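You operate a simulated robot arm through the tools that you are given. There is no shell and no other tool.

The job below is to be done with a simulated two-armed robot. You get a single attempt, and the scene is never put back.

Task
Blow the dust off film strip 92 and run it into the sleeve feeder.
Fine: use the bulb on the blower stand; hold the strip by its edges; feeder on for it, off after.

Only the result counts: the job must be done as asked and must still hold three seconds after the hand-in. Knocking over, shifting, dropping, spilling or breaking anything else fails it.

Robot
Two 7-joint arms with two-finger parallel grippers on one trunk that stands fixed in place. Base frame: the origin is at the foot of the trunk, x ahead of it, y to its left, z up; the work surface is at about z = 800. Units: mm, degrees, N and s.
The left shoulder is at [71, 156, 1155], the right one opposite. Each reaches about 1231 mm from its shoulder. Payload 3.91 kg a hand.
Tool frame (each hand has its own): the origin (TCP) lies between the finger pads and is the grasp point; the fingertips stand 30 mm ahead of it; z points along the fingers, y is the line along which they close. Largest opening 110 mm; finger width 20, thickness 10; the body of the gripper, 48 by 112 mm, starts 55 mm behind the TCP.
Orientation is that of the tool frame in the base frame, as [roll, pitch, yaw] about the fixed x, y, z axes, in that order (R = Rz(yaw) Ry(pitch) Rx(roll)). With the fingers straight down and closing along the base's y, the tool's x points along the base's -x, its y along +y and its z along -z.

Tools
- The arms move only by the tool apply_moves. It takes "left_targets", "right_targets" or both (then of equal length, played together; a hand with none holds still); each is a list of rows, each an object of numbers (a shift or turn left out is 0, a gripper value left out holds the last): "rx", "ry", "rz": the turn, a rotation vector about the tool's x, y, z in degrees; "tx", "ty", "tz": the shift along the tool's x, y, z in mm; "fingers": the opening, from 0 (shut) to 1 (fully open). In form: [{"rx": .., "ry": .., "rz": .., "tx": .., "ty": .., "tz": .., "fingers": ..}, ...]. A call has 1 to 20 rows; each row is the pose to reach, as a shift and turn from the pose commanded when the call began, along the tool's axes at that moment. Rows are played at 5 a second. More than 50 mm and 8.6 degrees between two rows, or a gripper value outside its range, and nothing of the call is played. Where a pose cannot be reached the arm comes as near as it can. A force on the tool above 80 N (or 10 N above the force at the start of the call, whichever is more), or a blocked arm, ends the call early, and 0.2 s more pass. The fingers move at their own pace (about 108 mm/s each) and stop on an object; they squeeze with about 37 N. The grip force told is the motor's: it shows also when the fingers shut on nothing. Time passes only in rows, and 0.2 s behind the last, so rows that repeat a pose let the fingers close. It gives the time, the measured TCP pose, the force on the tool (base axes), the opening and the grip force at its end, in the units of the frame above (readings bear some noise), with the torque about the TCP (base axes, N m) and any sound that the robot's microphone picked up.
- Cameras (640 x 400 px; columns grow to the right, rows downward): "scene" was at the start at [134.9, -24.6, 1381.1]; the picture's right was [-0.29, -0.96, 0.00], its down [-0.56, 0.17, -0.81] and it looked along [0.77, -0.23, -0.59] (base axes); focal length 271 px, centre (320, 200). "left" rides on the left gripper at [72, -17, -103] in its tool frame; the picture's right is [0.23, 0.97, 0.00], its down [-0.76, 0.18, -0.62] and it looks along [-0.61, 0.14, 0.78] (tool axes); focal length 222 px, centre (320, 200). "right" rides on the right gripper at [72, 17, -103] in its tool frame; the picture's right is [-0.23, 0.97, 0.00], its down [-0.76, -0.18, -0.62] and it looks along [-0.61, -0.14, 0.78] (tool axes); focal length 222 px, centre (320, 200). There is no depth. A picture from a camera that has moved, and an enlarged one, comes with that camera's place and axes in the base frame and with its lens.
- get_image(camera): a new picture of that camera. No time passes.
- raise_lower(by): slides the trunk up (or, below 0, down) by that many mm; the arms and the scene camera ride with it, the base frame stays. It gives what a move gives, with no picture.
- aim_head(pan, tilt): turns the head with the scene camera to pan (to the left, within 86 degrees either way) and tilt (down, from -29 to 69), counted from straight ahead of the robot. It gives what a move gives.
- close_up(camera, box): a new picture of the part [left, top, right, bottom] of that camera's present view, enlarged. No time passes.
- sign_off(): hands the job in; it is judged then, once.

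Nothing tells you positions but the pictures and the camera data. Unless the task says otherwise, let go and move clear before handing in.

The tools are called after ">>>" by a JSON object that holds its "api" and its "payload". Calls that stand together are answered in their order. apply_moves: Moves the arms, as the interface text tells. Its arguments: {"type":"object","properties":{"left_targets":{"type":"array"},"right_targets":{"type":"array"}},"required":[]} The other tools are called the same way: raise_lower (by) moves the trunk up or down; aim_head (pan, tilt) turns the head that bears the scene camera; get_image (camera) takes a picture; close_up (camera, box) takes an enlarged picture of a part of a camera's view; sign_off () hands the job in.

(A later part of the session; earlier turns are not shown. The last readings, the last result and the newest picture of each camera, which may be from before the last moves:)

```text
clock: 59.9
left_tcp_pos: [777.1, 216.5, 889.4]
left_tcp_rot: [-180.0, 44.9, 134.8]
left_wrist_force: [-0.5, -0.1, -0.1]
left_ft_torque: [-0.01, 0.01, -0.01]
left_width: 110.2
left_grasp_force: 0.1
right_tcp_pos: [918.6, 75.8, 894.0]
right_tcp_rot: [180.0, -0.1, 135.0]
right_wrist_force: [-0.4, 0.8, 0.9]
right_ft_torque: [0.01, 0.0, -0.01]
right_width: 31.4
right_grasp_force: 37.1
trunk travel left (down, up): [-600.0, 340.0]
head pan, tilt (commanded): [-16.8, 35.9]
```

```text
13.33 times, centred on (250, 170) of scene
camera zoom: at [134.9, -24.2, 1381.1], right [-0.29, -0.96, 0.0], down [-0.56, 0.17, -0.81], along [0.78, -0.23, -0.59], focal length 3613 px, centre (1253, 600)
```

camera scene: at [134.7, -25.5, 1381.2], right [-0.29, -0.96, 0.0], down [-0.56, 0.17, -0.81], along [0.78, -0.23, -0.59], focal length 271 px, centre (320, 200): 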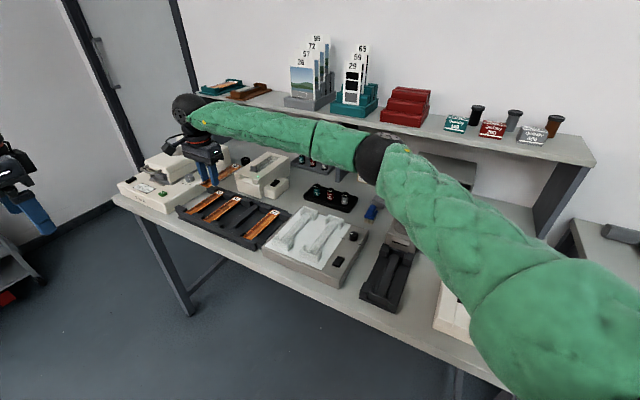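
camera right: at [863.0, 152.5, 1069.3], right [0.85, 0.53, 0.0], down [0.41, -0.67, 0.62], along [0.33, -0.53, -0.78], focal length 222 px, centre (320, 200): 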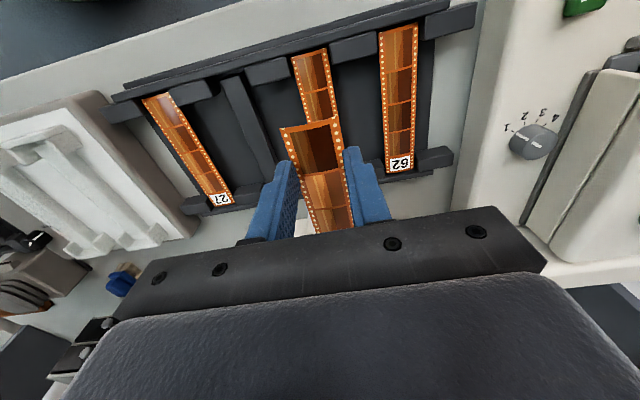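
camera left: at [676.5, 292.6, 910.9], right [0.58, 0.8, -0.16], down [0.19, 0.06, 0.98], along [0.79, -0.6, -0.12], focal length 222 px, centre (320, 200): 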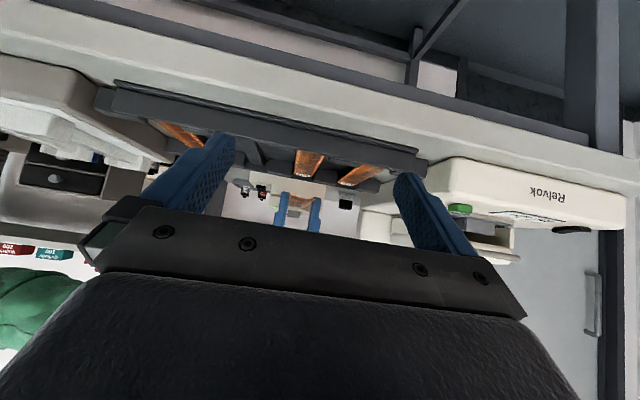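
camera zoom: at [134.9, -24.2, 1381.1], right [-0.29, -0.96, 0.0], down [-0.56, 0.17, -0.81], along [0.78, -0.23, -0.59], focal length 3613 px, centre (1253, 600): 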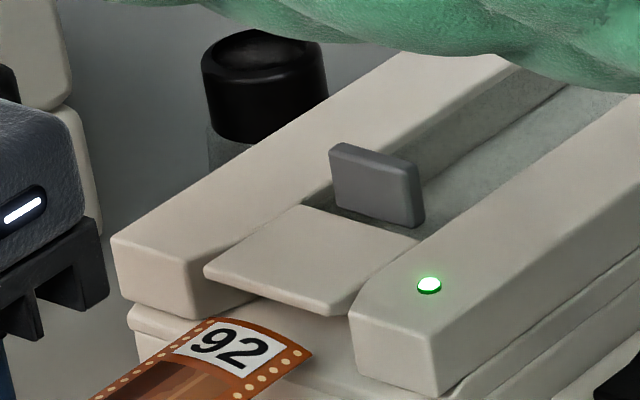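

The leading end is now almost at plate-underside height. I'll zoom in further on that gap.

>>> {"api": "close_up", "payload": {"camera": "left", "box": [290, 192, 322, 216]}}

>>> {"api": "close_up", "payload": {"camera": "scene", "box": [240, 168, 262, 186]}}

```text
16.00 times, centred on (306, 204) of left
camera zoom: at [676.5, 292.7, 910.9], right [0.58, 0.8, -0.16], down [0.19, 0.06, 0.98], along [0.79, -0.6, -0.12], focal length 3554 px, centre (544, 136)
```

zoom: 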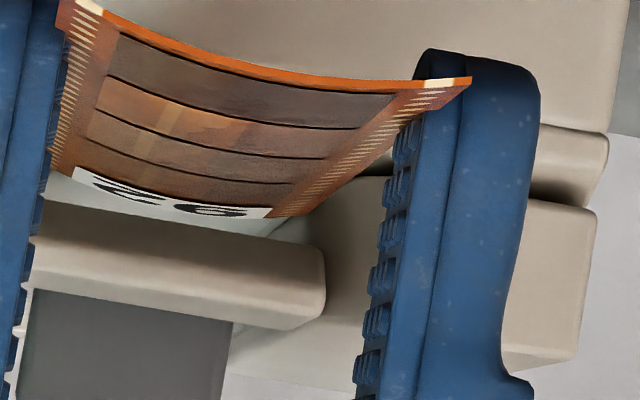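

```text
16.00 times, centred on (251, 177) of scene
camera zoom: at [134.9, -24.2, 1381.1], right [-0.29, -0.96, 0.0], down [-0.56, 0.17, -0.81], along [0.78, -0.23, -0.59], focal length 4336 px, centre (1424, 568)
```

zoom: 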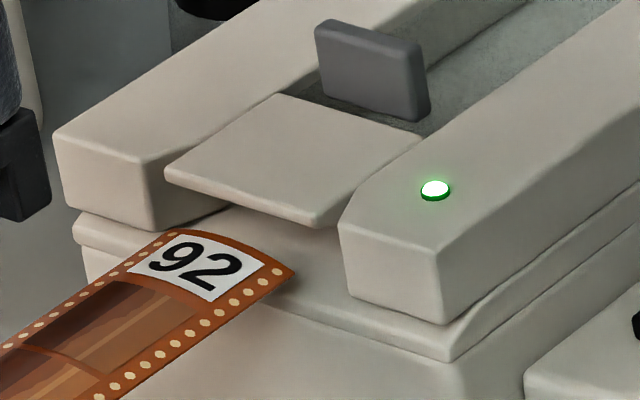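

The strip's crown is about 0.5 mm below the plate's underside and its edges about 2 mm above the deck. I'll lower 1 mm to centre it and ease the leading end into the slot while watching the forces.

>>> {"api": "apply_moves", "payload": {"right_targets": [{"tz": 1}, {"tx": -4, "tz": 1}, {"tx": -8, "tz": 1}, {"tx": -12, "tz": 1}]}}

>>> {"api": "close_up", "payload": {"camera": "left", "box": [290, 192, 322, 216]}}

>>> {"api": "close_up", "payload": {"camera": "scene", "box": [235, 160, 267, 184]}}

```text
clock: 60.9
left_tcp_pos: [775.3, 216.4, 889.0]
left_tcp_rot: [179.8, 45.0, 134.9]
left_wrist_force: [0.0, -1.0, 0.7]
left_ft_torque: [0.0, 0.02, 0.02]
left_width: 110.2
left_grasp_force: 0.0
right_tcp_pos: [926.1, 66.3, 892.5]
right_tcp_rot: [-180.0, 0.0, 135.1]
right_wrist_force: [-0.2, -0.4, 0.4]
right_ft_torque: [-0.01, 0.0, 0.0]
right_width: 31.4
right_grasp_force: 36.7
trunk travel left (down, up): [-600.0, 340.0]
head pan, tilt (commanded): [-16.8, 35.9]
```

```text
16.00 times, centred on (306, 204) of left
camera zoom: at [676.6, 292.5, 910.9], right [0.58, 0.8, -0.16], down [0.19, 0.06, 0.98], along [0.79, -0.6, -0.12], focal length 3554 px, centre (544, 136)
```

zoom: 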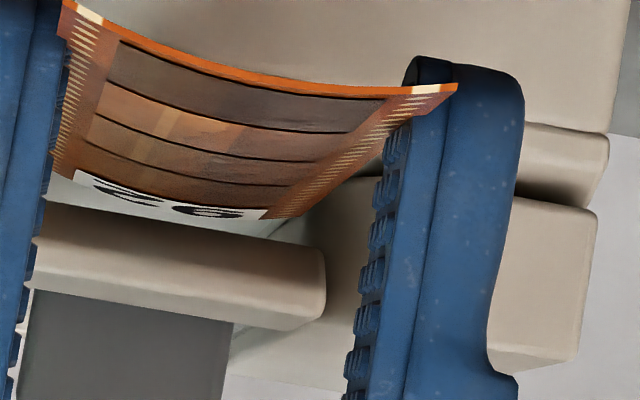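

```text
16.00 times, centred on (251, 172) of scene
camera zoom: at [135.0, -24.3, 1381.1], right [-0.29, -0.96, 0.0], down [-0.56, 0.17, -0.81], along [0.78, -0.23, -0.59], focal length 4336 px, centre (1424, 648)
```

zoom: 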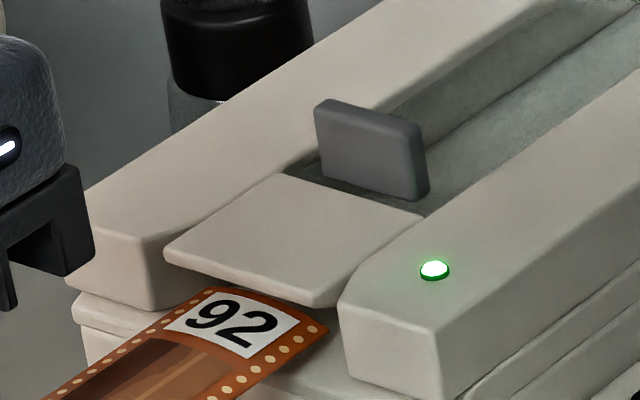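

The leading end is already about 6 mm under the plate with no contact force. I'll keep feeding in slowly.

>>> {"api": "apply_moves", "payload": {"right_targets": [{"tx": -4}, {"tx": -8}, {"tx": -12}]}}

>>> {"api": "close_up", "payload": {"camera": "left", "box": [290, 192, 322, 216]}}

>>> {"api": "close_up", "payload": {"camera": "scene", "box": [235, 160, 267, 184]}}

```text
clock: 61.7
left_tcp_pos: [776.2, 216.0, 888.5]
left_tcp_rot: [-180.0, 44.9, 135.0]
left_wrist_force: [-0.3, 0.0, -0.3]
left_ft_torque: [-0.02, -0.03, 0.0]
left_width: 109.8
left_grasp_force: 0.2
right_tcp_pos: [936.4, 57.6, 893.2]
right_tcp_rot: [180.0, -0.1, 135.0]
right_wrist_force: [-1.0, 0.6, -2.3]
right_ft_torque: [0.17, 0.23, 0.0]
right_width: 31.5
right_grasp_force: 37.3
trunk travel left (down, up): [-600.0, 340.0]
head pan, tilt (commanded): [-16.8, 35.9]
```

```text
16.00 times, centred on (306, 204) of left
camera zoom: at [676.7, 292.6, 910.7], right [0.58, 0.8, -0.16], down [0.19, 0.06, 0.98], along [0.79, -0.6, -0.12], focal length 3554 px, centre (544, 136)
```

zoom: 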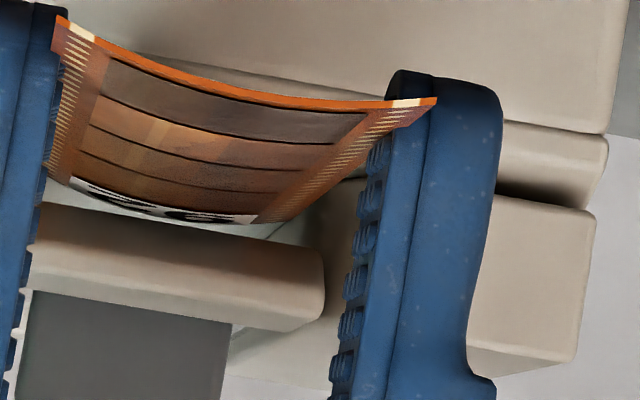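

```text
16.00 times, centred on (251, 172) of scene
camera zoom: at [135.2, -24.2, 1381.1], right [-0.29, -0.96, 0.0], down [-0.56, 0.17, -0.81], along [0.78, -0.23, -0.59], focal length 4336 px, centre (1424, 648)
```

zoom: 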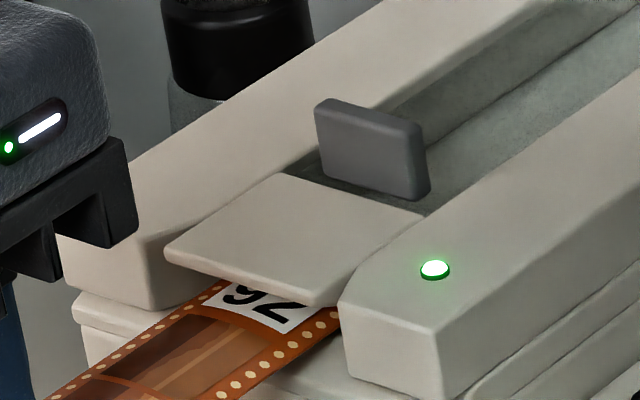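

There's a light downward push, which means the crown is touching the plate's underside. I'll lower 1 mm and check that the force clears before feeding on.

>>> {"api": "apply_moves", "payload": {"right_targets": [{"tz": 1}, {"tz": 1}]}}

>>> {"api": "apply_moves", "payload": {"right_targets": [{"tx": -3}, {"tx": -6}]}}

```text
clock: 62.3
left_tcp_pos: [775.1, 215.5, 887.6]
left_tcp_rot: [179.9, 45.0, 134.9]
left_wrist_force: [0.1, -0.3, 0.7]
left_ft_torque: [0.03, 0.03, 0.0]
left_width: 110.3
left_grasp_force: 0.1
right_tcp_pos: [935.4, 57.3, 891.7]
right_tcp_rot: [179.9, -0.1, 135.0]
right_wrist_force: [-0.3, 0.8, -0.4]
right_ft_torque: [-0.02, 0.0, -0.01]
right_width: 31.3
right_grasp_force: 37.1
trunk travel left (down, up): [-600.0, 340.0]
head pan, tilt (commanded): [-16.8, 35.9]
```

```text
clock: 62.9
left_tcp_pos: [776.8, 215.0, 888.5]
left_tcp_rot: [179.8, 44.9, 134.9]
left_wrist_force: [0.2, 0.2, -0.5]
left_ft_torque: [-0.01, 0.02, 0.0]
left_width: 110.2
left_grasp_force: 0.0
right_tcp_pos: [941.1, 53.4, 891.1]
right_tcp_rot: [180.0, -0.1, 135.1]
right_wrist_force: [0.1, 0.7, -0.6]
right_ft_torque: [0.03, 0.01, 0.02]
right_width: 31.2
right_grasp_force: 37.0
trunk travel left (down, up): [-600.0, 340.0]
head pan, tilt (commanded): [-16.8, 35.9]
```

The force cleared. I'll continue inward in small steps towards the grey tab.

>>> {"api": "apply_moves", "payload": {"right_targets": [{"tx": -3}, {"tx": -6}]}}

>>> {"api": "apply_moves", "payload": {"right_targets": [{"tx": -3}, {"tx": -6}]}}

>>> {"api": "close_up", "payload": {"camera": "scene", "box": [235, 155, 275, 185]}}

>>> {"api": "close_up", "payload": {"camera": "left", "box": [285, 185, 330, 220]}}

```text
clock: 63.5
left_tcp_pos: [775.6, 216.7, 889.5]
left_tcp_rot: [179.9, 45.0, 134.9]
left_wrist_force: [-0.7, -0.3, 0.3]
left_ft_torque: [-0.02, 0.02, 0.02]
left_width: 109.9
left_grasp_force: 0.1
right_tcp_pos: [945.6, 48.7, 892.1]
right_tcp_rot: [-179.9, -0.1, 134.9]
right_wrist_force: [1.0, -0.3, -1.0]
right_ft_torque: [-0.02, -0.01, 0.0]
right_width: 31.3
right_grasp_force: 37.1
trunk travel left (down, up): [-600.0, 340.0]
head pan, tilt (commanded): [-16.8, 35.9]
```

```text
clock: 64.1
left_tcp_pos: [776.2, 216.5, 889.2]
left_tcp_rot: [179.8, 44.9, 134.9]
left_wrist_force: [-0.4, -0.8, 0.1]
left_ft_torque: [0.01, 0.0, 0.0]
left_width: 110.0
left_grasp_force: 0.0
right_tcp_pos: [947.8, 45.2, 892.2]
right_tcp_rot: [-180.0, -0.1, 135.0]
right_wrist_force: [0.1, 0.8, -0.2]
right_ft_torque: [-0.02, 0.01, -0.03]
right_width: 31.2
right_grasp_force: 37.0
trunk travel left (down, up): [-600.0, 340.0]
head pan, tilt (commanded): [-16.8, 35.9]
```

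```text
13.33 times, centred on (255, 170) of scene
camera zoom: at [135.0, -24.2, 1381.1], right [-0.29, -0.96, 0.0], down [-0.56, 0.17, -0.81], along [0.78, -0.23, -0.59], focal length 3613 px, centre (1187, 600)
```

zoom: 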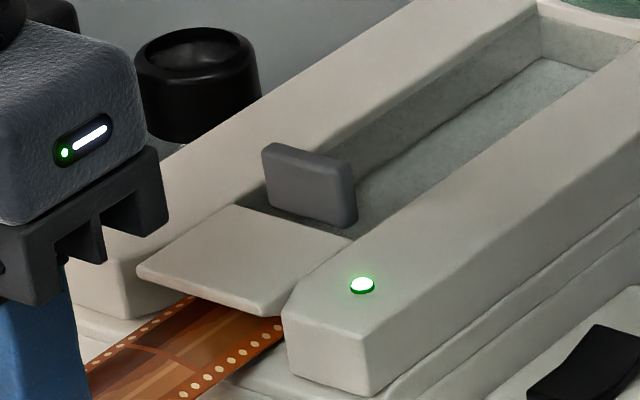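

```text
11.43 times, centred on (308, 202) of left
camera zoom: at [676.6, 292.6, 910.8], right [0.58, 0.8, -0.16], down [0.19, 0.06, 0.98], along [0.79, -0.6, -0.12], focal length 2538 px, centre (463, 171)
```

zoom: 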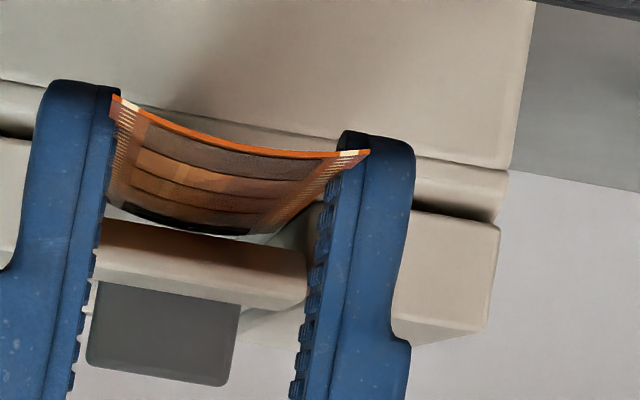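

No force yet, and the leading end is near the far edge of the plate. I'll keep feeding, watching for the tab or the feeder's drive taking hold.

>>> {"api": "apply_moves", "payload": {"right_targets": [{"tx": -3}, {"tx": -6}]}}

>>> {"api": "apply_moves", "payload": {"right_targets": [{"tx": -3}, {"tx": -6}]}}

>>> {"api": "close_up", "payload": {"camera": "scene", "box": [235, 155, 275, 185]}}

```text
clock: 64.7
left_tcp_pos: [776.4, 216.1, 888.9]
left_tcp_rot: [179.9, 45.0, 134.9]
left_wrist_force: [-0.9, 0.2, -0.2]
left_ft_torque: [-0.03, 0.0, 0.03]
left_width: 110.1
left_grasp_force: 0.0
right_tcp_pos: [953.4, 41.3, 892.3]
right_tcp_rot: [180.0, -0.2, 135.0]
right_wrist_force: [0.0, 0.1, 0.2]
right_ft_torque: [-0.02, 0.02, -0.06]
right_width: 31.2
right_grasp_force: 37.0
trunk travel left (down, up): [-600.0, 340.0]
head pan, tilt (commanded): [-16.8, 35.9]
```

```text
clock: 65.3
left_tcp_pos: [777.1, 217.0, 889.6]
left_tcp_rot: [179.9, 45.0, 134.9]
left_wrist_force: [0.5, 0.6, -0.3]
left_ft_torque: [-0.02, -0.01, 0.02]
left_width: 110.0
left_grasp_force: 0.1
right_tcp_pos: [957.2, 35.8, 892.9]
right_tcp_rot: [-180.0, -0.2, 134.9]
right_wrist_force: [0.4, 0.2, 0.5]
right_ft_torque: [0.0, 0.0, 0.03]
right_width: 31.3
right_grasp_force: 36.9
trunk travel left (down, up): [-600.0, 340.0]
head pan, tilt (commanded): [-16.8, 35.9]
```

```text
13.33 times, centred on (255, 170) of scene
camera zoom: at [135.0, -24.3, 1381.1], right [-0.29, -0.96, 0.0], down [-0.56, 0.17, -0.81], along [0.78, -0.23, -0.59], focal length 3613 px, centre (1187, 600)
```

zoom: 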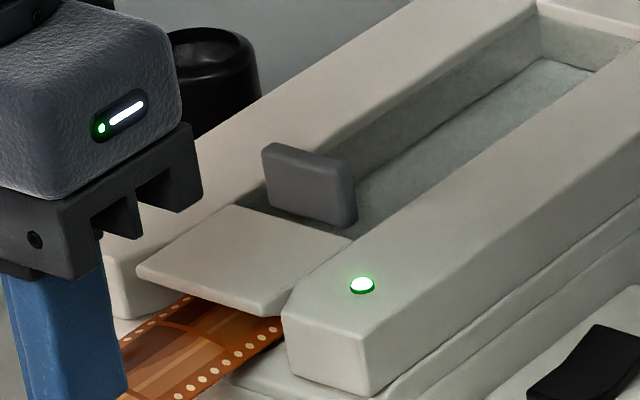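

Still no contact, with the leading end near u = 770. I'll continue.

>>> {"api": "apply_moves", "payload": {"right_targets": [{"tx": -3}, {"tx": -6}]}}

>>> {"api": "apply_moves", "payload": {"right_targets": [{"tx": -3}, {"tx": -6}]}}

>>> {"api": "close_up", "payload": {"camera": "scene", "box": [235, 150, 280, 185]}}

>>> {"api": "close_up", "payload": {"camera": "right", "box": [230, 60, 410, 240]}}

```text
clock: 65.9
left_tcp_pos: [775.9, 216.6, 889.3]
left_tcp_rot: [-180.0, 45.0, 134.9]
left_wrist_force: [0.8, -0.7, -0.3]
left_ft_torque: [0.0, -0.03, 0.03]
left_width: 110.0
left_grasp_force: 0.1
right_tcp_pos: [962.0, 31.9, 892.7]
right_tcp_rot: [179.9, -0.1, 134.9]
right_wrist_force: [-0.3, 0.1, 0.0]
right_ft_torque: [0.01, -0.03, 0.01]
right_width: 31.3
right_grasp_force: 37.1
trunk travel left (down, up): [-600.0, 340.0]
head pan, tilt (commanded): [-16.8, 35.9]
```

```text
clock: 66.5
left_tcp_pos: [776.4, 216.1, 889.0]
left_tcp_rot: [179.9, 45.1, 134.9]
left_wrist_force: [-0.2, -0.3, -0.5]
left_ft_torque: [0.04, 0.0, 0.01]
left_width: 110.0
left_grasp_force: 0.1
right_tcp_pos: [965.6, 27.7, 892.6]
right_tcp_rot: [-179.9, -0.1, 135.0]
right_wrist_force: [-0.8, 0.6, -0.6]
right_ft_torque: [0.0, -0.01, 0.03]
right_width: 31.1
right_grasp_force: 37.3
trunk travel left (down, up): [-600.0, 340.0]
head pan, tilt (commanded): [-16.8, 35.9]
```

```text
11.43 times, centred on (258, 168) of scene
camera zoom: at [135.1, -24.3, 1381.1], right [-0.29, -0.96, 0.0], down [-0.56, 0.17, -0.81], along [0.78, -0.23, -0.59], focal length 3097 px, centre (1034, 571)
```

zoom: 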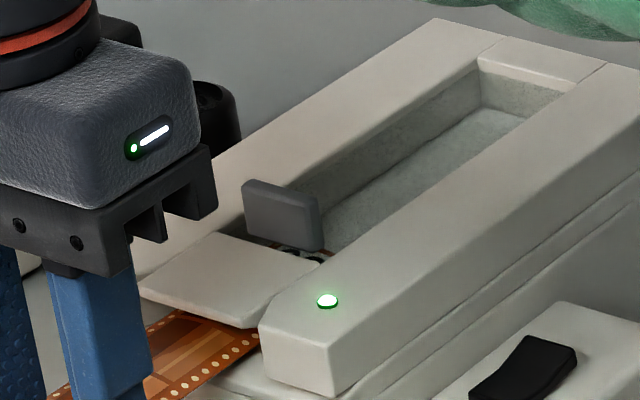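

```text
2.22 times, centred on (320, 150) of right
camera zoom: at [926.3, 90.5, 995.8], right [0.85, 0.53, 0.0], down [0.41, -0.66, 0.62], along [0.33, -0.53, -0.78], focal length 494 px, centre (320, 311)
```

zoom: 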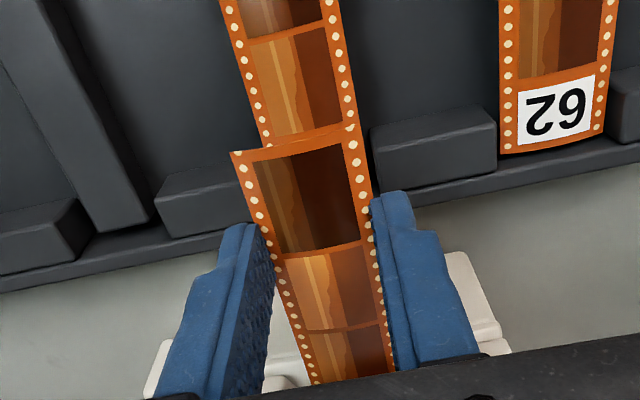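

The label end is now visible past the plate, sliding under the grey tab in line with the sleeve. I'll keep going in steps.

>>> {"api": "apply_moves", "payload": {"right_targets": [{"tx": -3}, {"tx": -6}]}}

>>> {"api": "close_up", "payload": {"camera": "scene", "box": [240, 150, 280, 180]}}

>>> {"api": "apply_moves", "payload": {"right_targets": [{"tx": -3}, {"tx": -6}]}}

>>> {"api": "close_up", "payload": {"camera": "scene", "box": [240, 150, 280, 180]}}

```text
clock: 67.1
left_tcp_pos: [775.4, 216.0, 889.3]
left_tcp_rot: [179.9, 45.0, 134.8]
left_wrist_force: [0.6, -0.3, -0.1]
left_ft_torque: [0.01, -0.01, -0.02]
left_width: 109.8
left_grasp_force: 0.1
right_tcp_pos: [968.5, 24.6, 892.1]
right_tcp_rot: [-179.9, 0.0, 135.0]
right_wrist_force: [0.4, 0.1, -0.3]
right_ft_torque: [-0.01, 0.01, 0.0]
right_width: 31.6
right_grasp_force: 37.4
trunk travel left (down, up): [-600.0, 340.0]
head pan, tilt (commanded): [-16.8, 35.9]
```

```text
13.33 times, centred on (260, 165) of scene
camera zoom: at [135.0, -24.3, 1381.1], right [-0.29, -0.96, 0.0], down [-0.56, 0.17, -0.81], along [0.78, -0.23, -0.59], focal length 3613 px, centre (1120, 667)
```

zoom: 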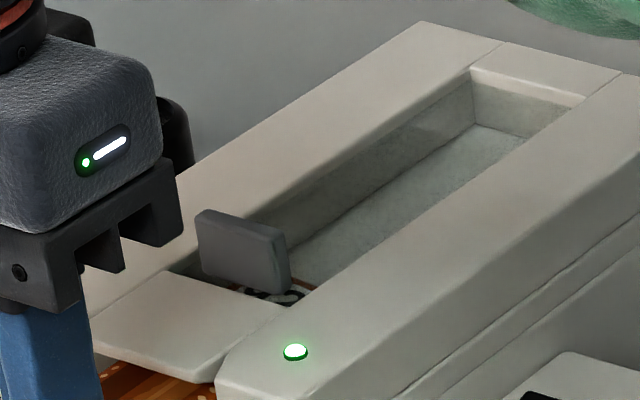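

```text
clock: 67.7
left_tcp_pos: [775.6, 215.6, 889.6]
left_tcp_rot: [179.9, 45.0, 134.8]
left_wrist_force: [-0.4, 0.4, -0.7]
left_ft_torque: [-0.01, -0.02, 0.03]
left_width: 110.1
left_grasp_force: 0.1
right_tcp_pos: [975.1, 19.5, 892.4]
right_tcp_rot: [-180.0, -0.1, 135.0]
right_wrist_force: [-0.2, 0.3, -0.1]
right_ft_torque: [0.01, 0.0, -0.02]
right_width: 31.1
right_grasp_force: 37.4
trunk travel left (down, up): [-600.0, 340.0]
head pan, tilt (commanded): [-16.8, 35.9]
```

```text
13.33 times, centred on (260, 165) of scene
camera zoom: at [135.1, -24.3, 1381.1], right [-0.29, -0.96, 0.0], down [-0.56, 0.17, -0.81], along [0.78, -0.23, -0.59], focal length 3613 px, centre (1120, 667)
```

zoom: 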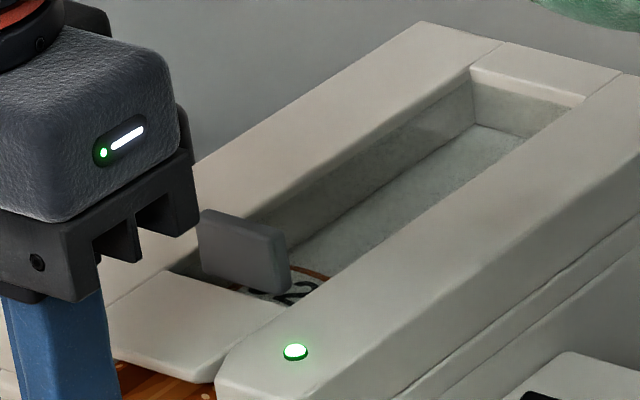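

The label "92" is now past the tab, inside the sleeve channel. I'll keep pushing, since the fingers still have about 25 mm before the feeder's front.

>>> {"api": "apply_moves", "payload": {"right_targets": [{"tx": -3}, {"tx": -6}]}}

>>> {"api": "apply_moves", "payload": {"right_targets": [{"tx": -3}, {"tx": -6}]}}

>>> {"api": "close_up", "payload": {"camera": "scene", "box": [225, 145, 285, 190]}}

>>> {"api": "close_up", "payload": {"camera": "left", "box": [275, 180, 345, 225]}}

>>> {"api": "close_up", "payload": {"camera": "right", "box": [230, 60, 410, 240]}}

```text
clock: 68.3
left_tcp_pos: [776.5, 216.1, 888.4]
left_tcp_rot: [179.9, 45.1, 134.9]
left_wrist_force: [0.2, -0.1, -0.1]
left_ft_torque: [-0.01, 0.01, 0.02]
left_width: 110.0
left_grasp_force: 0.1
right_tcp_pos: [978.5, 16.0, 891.7]
right_tcp_rot: [180.0, -0.1, 135.0]
right_wrist_force: [0.5, 0.4, -0.5]
right_ft_torque: [0.0, -0.03, 0.0]
right_width: 31.3
right_grasp_force: 37.0
trunk travel left (down, up): [-600.0, 340.0]
head pan, tilt (commanded): [-16.8, 35.9]
```

```text
clock: 68.9
left_tcp_pos: [776.4, 216.0, 888.4]
left_tcp_rot: [179.9, 45.1, 134.9]
left_wrist_force: [-0.1, -0.6, -0.3]
left_ft_torque: [0.01, -0.01, 0.02]
left_width: 110.2
left_grasp_force: 0.0
right_tcp_pos: [982.1, 11.4, 891.8]
right_tcp_rot: [-180.0, -0.2, 135.0]
right_wrist_force: [0.0, -0.2, 0.1]
right_ft_torque: [0.0, -0.02, -0.06]
right_width: 31.3
right_grasp_force: 36.8
trunk travel left (down, up): [-600.0, 340.0]
head pan, tilt (commanded): [-16.8, 35.9]
```

```text
8.89 times, centred on (255, 168) of scene
camera zoom: at [135.0, -24.3, 1381.1], right [-0.29, -0.96, 0.0], down [-0.56, 0.17, -0.81], along [0.78, -0.23, -0.59], focal length 2409 px, centre (898, 489)
```

zoom: 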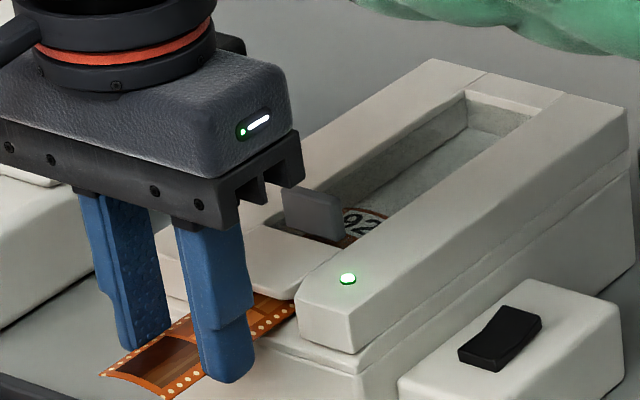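

```text
8.89 times, centred on (310, 202) of left
camera zoom: at [676.6, 292.6, 910.9], right [0.58, 0.8, -0.16], down [0.19, 0.06, 0.98], along [0.79, -0.6, -0.12], focal length 1974 px, centre (409, 178)
```

zoom: 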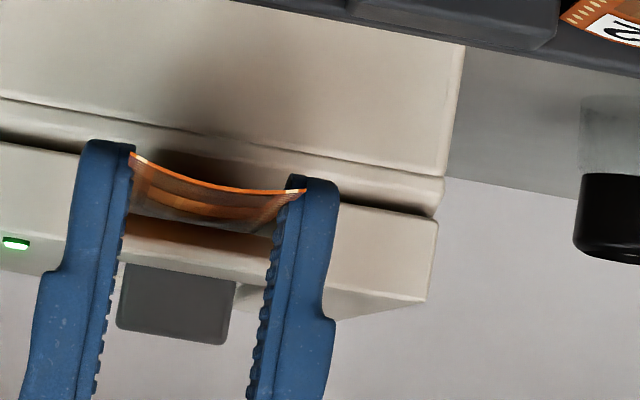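

```text
2.22 times, centred on (320, 150) of right
camera zoom: at [942.9, 73.7, 995.8], right [0.85, 0.53, 0.0], down [0.41, -0.66, 0.62], along [0.33, -0.53, -0.78], focal length 494 px, centre (320, 311)
```

zoom: 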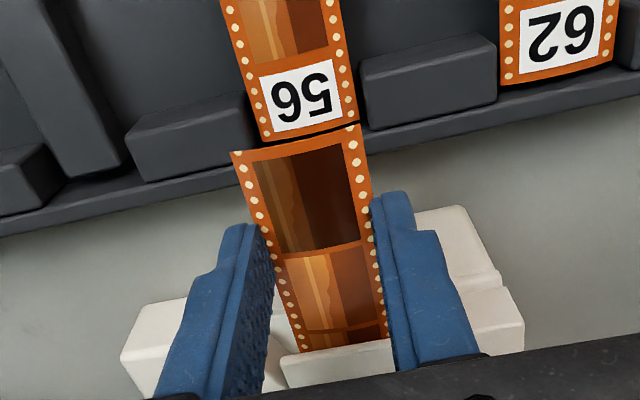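

The strip is about 85 mm in, with no resistance and no pull yet. I'll go the last 10 mm the fingers allow, then hold briefly to see whether the drive takes it.

>>> {"api": "apply_moves", "payload": {"right_targets": [{"tx": -3}, {"tx": -6}, {"tx": -6}]}}

>>> {"api": "apply_moves", "payload": {"right_targets": [{"tx": -2}, {"tx": -4}, {"tx": -4}, {"tx": -4}]}}

>>> {"api": "close_up", "payload": {"camera": "scene", "box": [225, 145, 285, 190]}}

>>> {"api": "close_up", "payload": {"camera": "right", "box": [230, 80, 410, 240]}}

```text
clock: 69.7
left_tcp_pos: [775.3, 216.6, 888.6]
left_tcp_rot: [179.9, 45.1, 134.9]
left_wrist_force: [-0.2, 0.6, -0.4]
left_ft_torque: [0.01, -0.01, 0.03]
left_width: 110.0
left_grasp_force: 0.0
right_tcp_pos: [986.9, 6.7, 892.3]
right_tcp_rot: [179.9, -0.1, 135.0]
right_wrist_force: [-0.1, 0.6, 0.0]
right_ft_torque: [0.02, 0.02, 0.0]
right_width: 31.2
right_grasp_force: 36.8
trunk travel left (down, up): [-600.0, 340.0]
head pan, tilt (commanded): [-16.8, 35.9]
```

```text
clock: 70.7
left_tcp_pos: [775.0, 216.5, 889.0]
left_tcp_rot: [179.9, 44.9, 134.9]
left_wrist_force: [-0.1, 0.3, 0.6]
left_ft_torque: [-0.02, -0.01, 0.04]
left_width: 109.8
left_grasp_force: 0.1
right_tcp_pos: [990.0, 5.5, 892.6]
right_tcp_rot: [179.9, -0.1, 135.0]
right_wrist_force: [-0.3, 0.8, 0.6]
right_ft_torque: [-0.04, 0.02, 0.01]
right_width: 31.4
right_grasp_force: 37.1
trunk travel left (down, up): [-600.0, 340.0]
head pan, tilt (commanded): [-16.8, 35.9]
```

```text
8.89 times, centred on (255, 168) of scene
camera zoom: at [135.0, -24.3, 1381.1], right [-0.29, -0.96, 0.0], down [-0.56, 0.17, -0.81], along [0.78, -0.23, -0.59], focal length 2409 px, centre (898, 489)
```

zoom: 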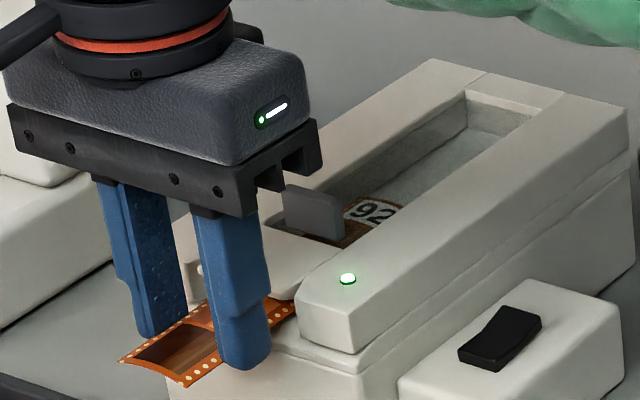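

```text
2.50 times, centred on (320, 160) of right
camera zoom: at [950.3, 66.6, 995.8], right [0.85, 0.53, 0.0], down [0.41, -0.66, 0.62], along [0.33, -0.53, -0.78], focal length 555 px, centre (320, 300)
```

zoom: 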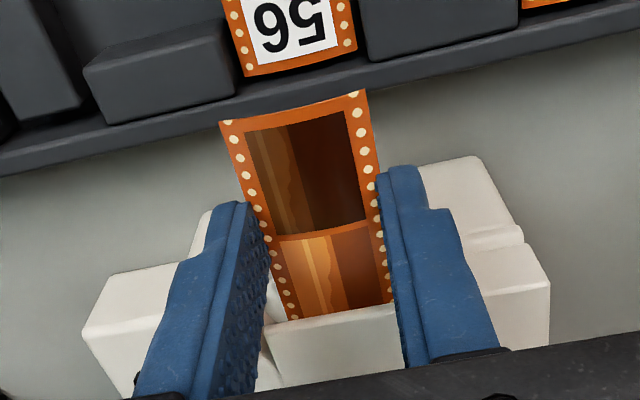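

The strip is as far in as the fingers allow and the feeder is on, but it isn't being drawn while I hold it. I'll open the fingers gently and watch whether the feeder takes it.

>>> {"api": "apply_moves", "payload": {"right_targets": [{"fingers": 0.32}, {"fingers": 0.36}, {"fingers": 0.4}, {"fingers": 0.4}, {"fingers": 0.4}]}}

>>> {"api": "close_up", "payload": {"camera": "scene", "box": [225, 145, 285, 190]}}

>>> {"api": "close_up", "payload": {"camera": "right", "box": [230, 80, 410, 240]}}

>>> {"api": "close_up", "payload": {"camera": "left", "box": [275, 180, 345, 225]}}

```text
clock: 71.9
left_tcp_pos: [776.3, 216.0, 889.5]
left_tcp_rot: [179.9, 45.0, 134.9]
left_wrist_force: [-0.6, -0.4, 0.9]
left_ft_torque: [-0.02, 0.0, -0.02]
left_width: 110.2
left_grasp_force: 0.1
right_tcp_pos: [989.3, 4.5, 892.0]
right_tcp_rot: [-180.0, -0.1, 135.0]
right_wrist_force: [-0.3, 0.0, 0.7]
right_ft_torque: [-0.03, 0.04, 0.0]
right_width: 44.1
right_grasp_force: 0.0
trunk travel left (down, up): [-600.0, 340.0]
head pan, tilt (commanded): [-16.8, 35.9]
```

```text
8.89 times, centred on (255, 168) of scene
camera zoom: at [135.0, -24.3, 1381.1], right [-0.29, -0.96, 0.0], down [-0.56, 0.17, -0.81], along [0.78, -0.23, -0.59], focal length 2409 px, centre (898, 489)
```

zoom: 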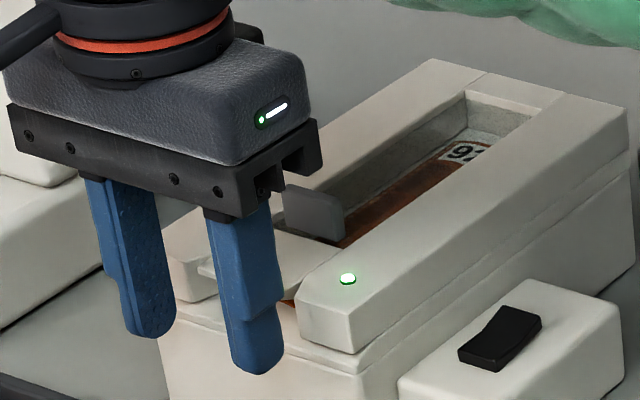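

```text
2.50 times, centred on (320, 160) of right
camera zoom: at [950.3, 66.5, 995.8], right [0.85, 0.53, 0.0], down [0.41, -0.66, 0.62], along [0.33, -0.53, -0.78], focal length 555 px, centre (320, 300)
```

zoom: 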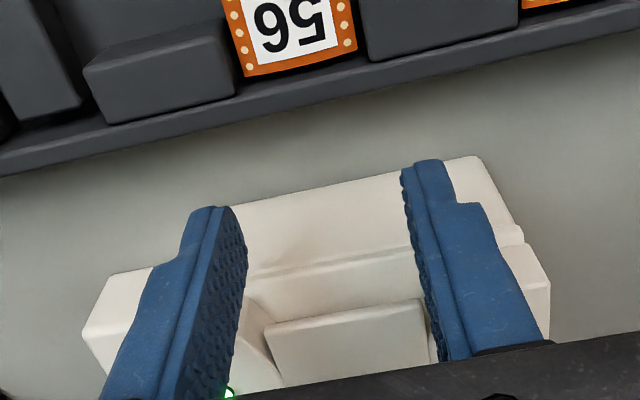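

```text
8.89 times, centred on (310, 202) of left
camera zoom: at [676.6, 292.6, 910.9], right [0.58, 0.8, -0.16], down [0.19, 0.06, 0.98], along [0.79, -0.6, -0.12], focal length 1974 px, centre (409, 178)
```

zoom: 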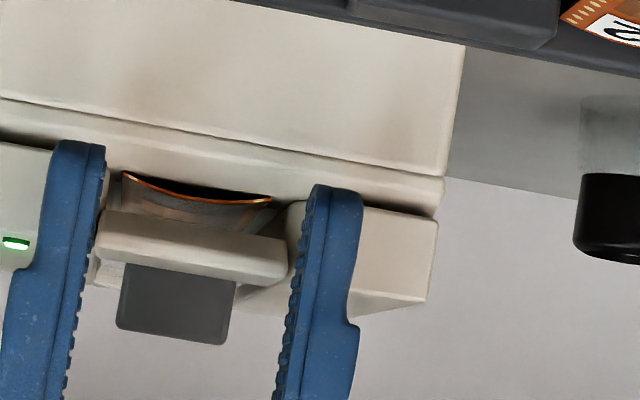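

The feeder drew the strip in as soon as I let go. I'll back the hand off and wait for it to finish.

>>> {"api": "apply_moves", "payload": {"right_targets": [{"tx": 15}, {"tx": 40}, {"tx": 40, "tz": -30}, {"tx": 40, "tz": -70}, {"tx": 40, "tz": -100}, {"tx": 40, "tz": -100}, {"tx": 40, "tz": -100}, {"tx": 40, "tz": -100}, {"tx": 40, "tz": -100}, {"tx": 40, "tz": -100}]}}

>>> {"api": "close_up", "payload": {"camera": "scene", "box": [225, 145, 285, 190]}}

>>> {"api": "close_up", "payload": {"camera": "left", "box": [275, 180, 345, 225]}}

>>> {"api": "get_image", "payload": {"camera": "right"}}

```text
clock: 74.1
left_tcp_pos: [775.3, 216.3, 888.7]
left_tcp_rot: [179.9, 45.0, 134.9]
left_wrist_force: [0.0, 0.0, 0.8]
left_ft_torque: [0.01, 0.01, 0.02]
left_width: 110.0
left_grasp_force: 0.1
right_tcp_pos: [960.8, 32.1, 993.4]
right_tcp_rot: [-179.9, -0.1, 135.0]
right_wrist_force: [0.3, -0.7, -0.5]
right_ft_torque: [0.0, -0.01, 0.03]
right_width: 43.8
right_grasp_force: 0.1
trunk travel left (down, up): [-600.0, 340.0]
head pan, tilt (commanded): [-16.8, 35.9]
```

```text
8.89 times, centred on (255, 168) of scene
camera zoom: at [135.0, -24.3, 1381.1], right [-0.29, -0.96, 0.0], down [-0.56, 0.17, -0.81], along [0.78, -0.23, -0.59], focal length 2409 px, centre (898, 489)
```

zoom: 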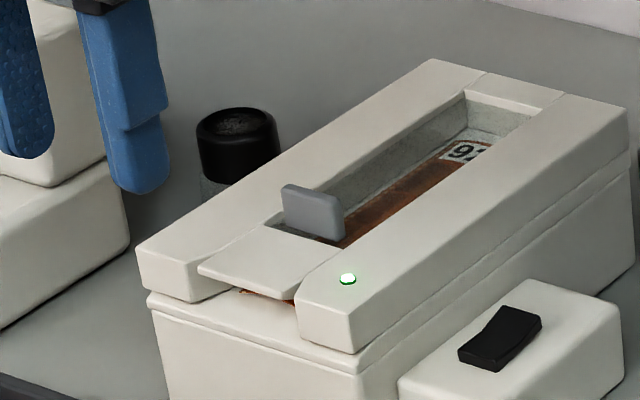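

```text
8.89 times, centred on (310, 202) of left
camera zoom: at [676.6, 292.6, 910.9], right [0.58, 0.8, -0.16], down [0.19, 0.06, 0.98], along [0.79, -0.6, -0.12], focal length 1974 px, centre (409, 178)
```

zoom: 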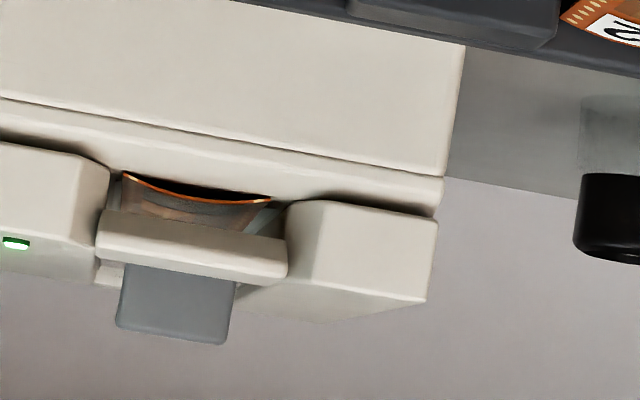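

```text
taken
camera right: at [921.5, 94.6, 1095.8], right [0.85, 0.53, 0.0], down [0.41, -0.66, 0.62], along [0.33, -0.53, -0.78], focal length 222 px, centre (320, 200)
```

right: 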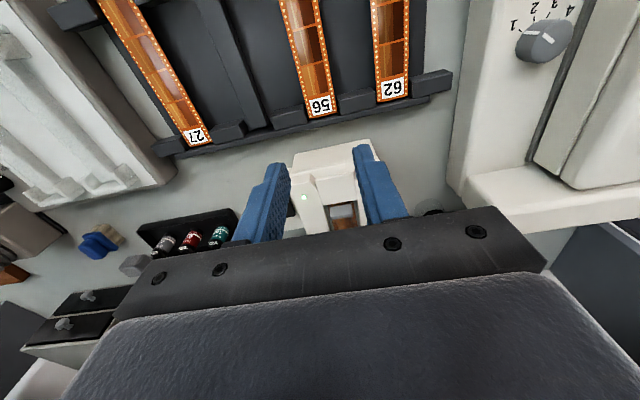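

The strip is inside the channel and looks to have stopped. I'll wait a moment and compare, to be sure it's not still moving.

>>> {"api": "close_up", "payload": {"camera": "scene", "box": [245, 150, 275, 172]}}

>>> {"api": "apply_moves", "payload": {"right_targets": [{"tz": 0}, {"tz": 0}, {"tz": 0}, {"tz": 0}, {"tz": 0}, {"tz": 0}, {"tz": 0}, {"tz": 0}, {"tz": 0}, {"tz": 0}]}}

>>> {"api": "close_up", "payload": {"camera": "scene", "box": [245, 150, 275, 172]}}

>>> {"api": "close_up", "payload": {"camera": "left", "box": [290, 192, 322, 216]}}

>>> {"api": "close_up", "payload": {"camera": "scene", "box": [235, 165, 265, 187]}}

```text
16.00 times, centred on (260, 161) of scene
camera zoom: at [135.0, -24.3, 1381.1], right [-0.29, -0.96, 0.0], down [-0.56, 0.17, -0.81], along [0.78, -0.23, -0.59], focal length 4336 px, centre (1280, 824)
```

zoom: 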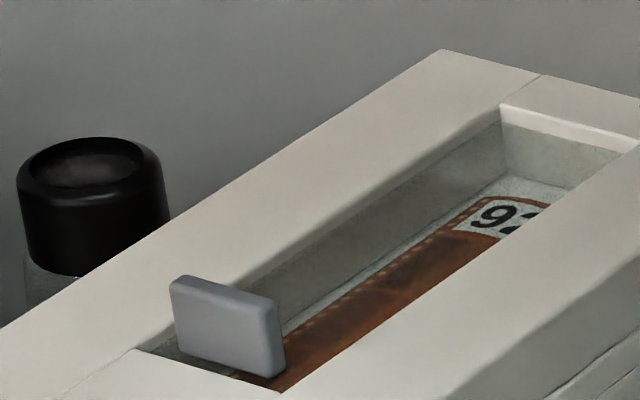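

```text
clock: 76.3
left_tcp_pos: [776.5, 217.8, 888.5]
left_tcp_rot: [179.9, 45.0, 134.9]
left_wrist_force: [0.0, 0.2, -0.8]
left_ft_torque: [-0.01, -0.03, -0.02]
left_width: 110.0
left_grasp_force: 0.0
right_tcp_pos: [960.9, 33.1, 991.7]
right_tcp_rot: [179.9, -0.1, 135.0]
right_wrist_force: [-0.7, -0.2, -0.3]
right_ft_torque: [0.03, 0.05, 0.0]
right_width: 44.2
right_grasp_force: 0.1
trunk travel left (down, up): [-600.0, 340.0]
head pan, tilt (commanded): [-16.8, 35.9]
```

```text
16.00 times, centred on (260, 161) of scene
camera zoom: at [135.0, -24.3, 1381.1], right [-0.29, -0.96, 0.0], down [-0.56, 0.17, -0.81], along [0.78, -0.23, -0.59], focal length 4336 px, centre (1280, 824)
```

zoom: 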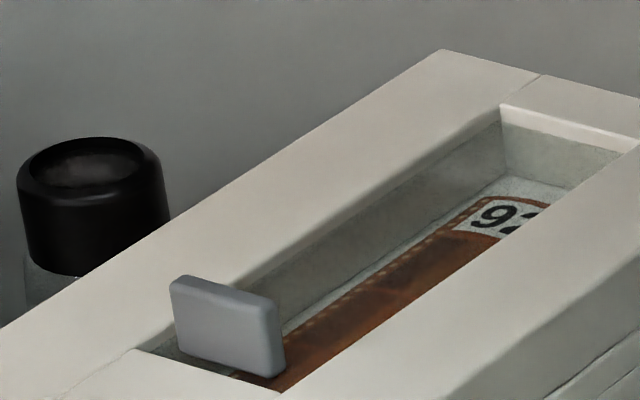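

```text
16.00 times, centred on (306, 204) of left
camera zoom: at [676.6, 292.6, 910.9], right [0.58, 0.8, -0.16], down [0.19, 0.06, 0.98], along [0.79, -0.6, -0.12], focal length 3554 px, centre (544, 136)
```

zoom: 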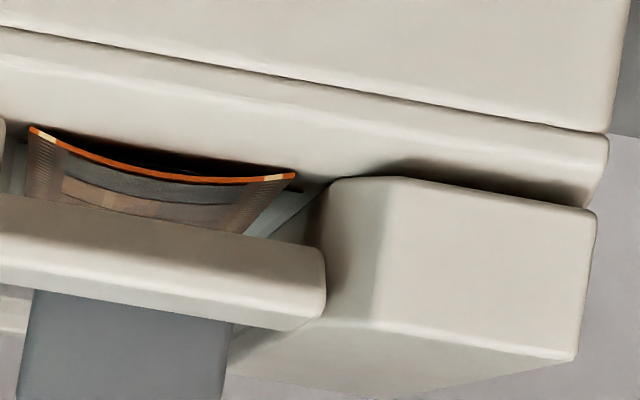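

```text
16.00 times, centred on (250, 176) of scene
camera zoom: at [135.0, -24.3, 1381.1], right [-0.29, -0.96, 0.0], down [-0.56, 0.17, -0.81], along [0.78, -0.23, -0.59], focal length 4336 px, centre (1440, 584)
```

zoom: 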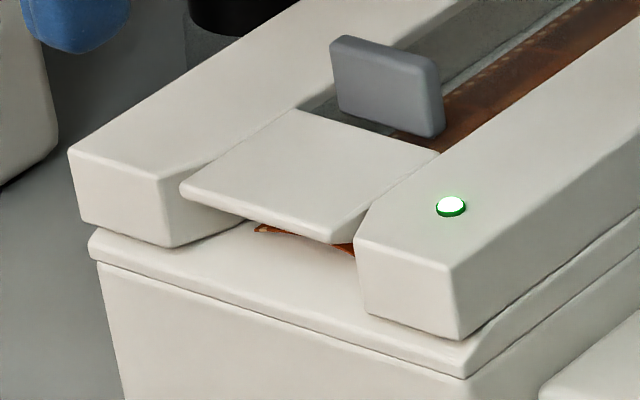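

The strip has come to rest fully inside the channel. Now I'll switch the feeder off by shutting the fingers and going to the rocker's far end.

>>> {"api": "apply_moves", "payload": {"right_targets": [{"tx": -35, "ty": -20, "fingers": 0.0}, {"tx": -70, "ty": -41, "fingers": 0.0}, {"tx": -104, "ty": -61, "fingers": 0.0}, {"tx": -138, "ty": -81.3, "fingers": 0.0}, {"tx": -138, "ty": -81.3, "tz": 45, "fingers": 0.0}, {"tx": -138, "ty": -81.3, "tz": 85, "fingers": 0.0}, {"tx": -138, "ty": -81.3, "tz": 98, "fingers": 0.0}]}}

>>> {"api": "close_up", "payload": {"camera": "scene", "box": [240, 150, 300, 200]}}

>>> {"api": "close_up", "payload": {"camera": "right", "box": [250, 80, 400, 230]}}

```text
clock: 77.9
left_tcp_pos: [775.4, 216.1, 888.8]
left_tcp_rot: [180.0, 45.0, 134.9]
left_wrist_force: [-0.4, 0.1, 0.0]
left_ft_torque: [0.01, 0.0, 0.01]
left_width: 110.0
left_grasp_force: 0.0
right_tcp_pos: [1002.1, -123.1, 893.8]
right_tcp_rot: [180.0, -0.1, 135.0]
right_wrist_force: [0.3, 0.3, -0.1]
right_ft_torque: [0.01, 0.01, 0.01]
right_width: 0.0
right_grasp_force: 37.3
trunk travel left (down, up): [-600.0, 340.0]
head pan, tilt (commanded): [-16.8, 35.9]
```

```text
8.00 times, centred on (270, 175) of scene
camera zoom: at [135.2, -24.1, 1381.1], right [-0.29, -0.96, 0.0], down [-0.56, 0.17, -0.81], along [0.78, -0.23, -0.59], focal length 2168 px, centre (720, 400)
```

zoom: 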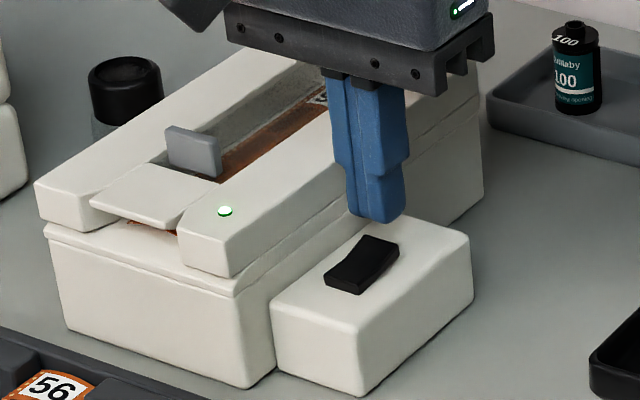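

```text
2.67 times, centred on (325, 155) of right
camera zoom: at [962.2, -60.5, 997.2], right [0.85, 0.53, 0.0], down [0.41, -0.66, 0.62], along [0.33, -0.53, -0.78], focal length 592 px, centre (307, 320)
```

zoom: 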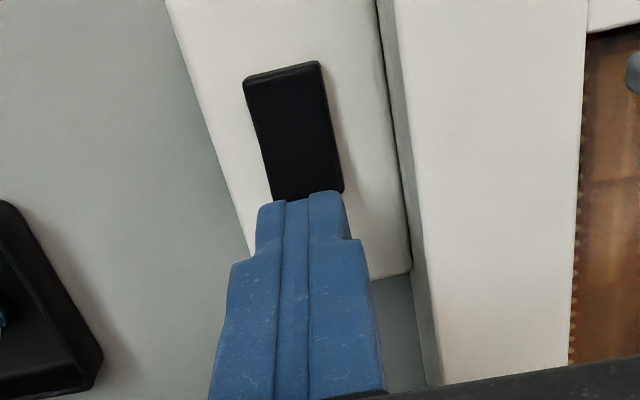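

The tips are above the raised far end of the rocker. I'll shift back 4 mm for better coverage and press in small steps.

>>> {"api": "apply_moves", "payload": {"right_targets": [{"tx": 4}, {"tx": 4, "tz": 5}, {"tx": 4, "tz": 8}, {"tx": 4, "tz": 10}]}}

>>> {"api": "apply_moves", "payload": {"right_targets": [{"tz": 1.5}, {"tz": 3}]}}

>>> {"api": "close_up", "payload": {"camera": "scene", "box": [240, 150, 300, 200]}}

```text
clock: 78.9
left_tcp_pos: [776.2, 216.1, 888.8]
left_tcp_rot: [180.0, 44.9, 134.9]
left_wrist_force: [-1.0, -0.1, 0.5]
left_ft_torque: [-0.01, 0.02, 0.02]
left_width: 109.9
left_grasp_force: 0.0
right_tcp_pos: [998.5, -120.6, 884.1]
right_tcp_rot: [-179.9, -0.2, 134.9]
right_wrist_force: [0.0, 0.6, 0.1]
right_ft_torque: [0.0, -0.03, 0.01]
right_width: 0.0
right_grasp_force: 37.1
trunk travel left (down, up): [-600.0, 340.0]
head pan, tilt (commanded): [-16.8, 35.9]
```

```text
clock: 79.5
left_tcp_pos: [776.4, 216.7, 889.0]
left_tcp_rot: [179.9, 45.1, 135.0]
left_wrist_force: [0.1, -0.6, -0.1]
left_ft_torque: [0.01, 0.04, -0.02]
left_width: 109.9
left_grasp_force: 0.0
right_tcp_pos: [998.9, -120.0, 881.1]
right_tcp_rot: [-179.9, -0.1, 135.0]
right_wrist_force: [1.7, -0.6, 0.4]
right_ft_torque: [-0.01, 0.0, 0.02]
right_width: 0.1
right_grasp_force: 37.3
trunk travel left (down, up): [-600.0, 340.0]
head pan, tilt (commanded): [-16.8, 35.9]
```

```text
8.00 times, centred on (270, 175) of scene
camera zoom: at [135.0, -24.3, 1381.1], right [-0.29, -0.96, 0.0], down [-0.56, 0.17, -0.81], along [0.78, -0.23, -0.59], focal length 2168 px, centre (720, 400)
```

zoom: 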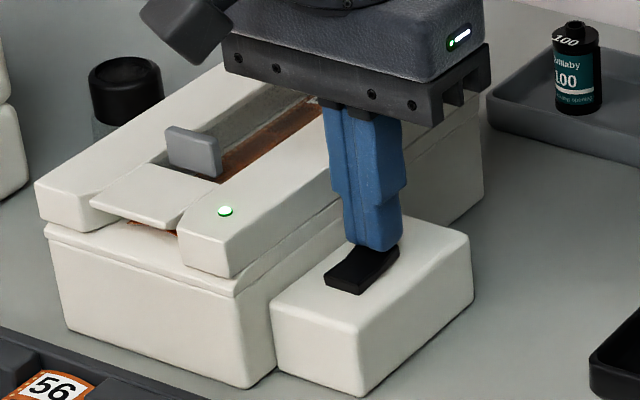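

>>> {"api": "apply_moves", "payload": {"right_targets": [{"tz": 1.2}, {"tz": 2.5}]}}

>>> {"api": "close_up", "payload": {"camera": "scene", "box": [240, 150, 300, 200]}}

```text
clock: 80.1
left_tcp_pos: [775.8, 214.9, 888.4]
left_tcp_rot: [179.9, 45.0, 135.0]
left_wrist_force: [0.5, 0.1, -0.2]
left_ft_torque: [0.02, -0.02, 0.0]
left_width: 109.9
left_grasp_force: 0.1
right_tcp_pos: [997.6, -120.2, 878.9]
right_tcp_rot: [-179.9, 0.0, 135.0]
right_wrist_force: [2.4, -1.9, 4.0]
right_ft_torque: [0.02, 0.03, 0.0]
right_width: 0.2
right_grasp_force: 36.8
trunk travel left (down, up): [-600.0, 340.0]
head pan, tilt (commanded): [-16.8, 35.9]
heard: click
```

```text
8.00 times, centred on (270, 175) of scene
camera zoom: at [134.7, -24.4, 1381.2], right [-0.29, -0.96, 0.0], down [-0.56, 0.17, -0.81], along [0.78, -0.23, -0.59], focal length 2168 px, centre (720, 400)
```

zoom: 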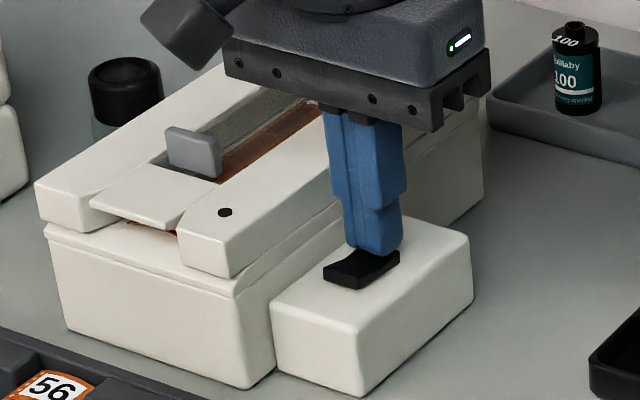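

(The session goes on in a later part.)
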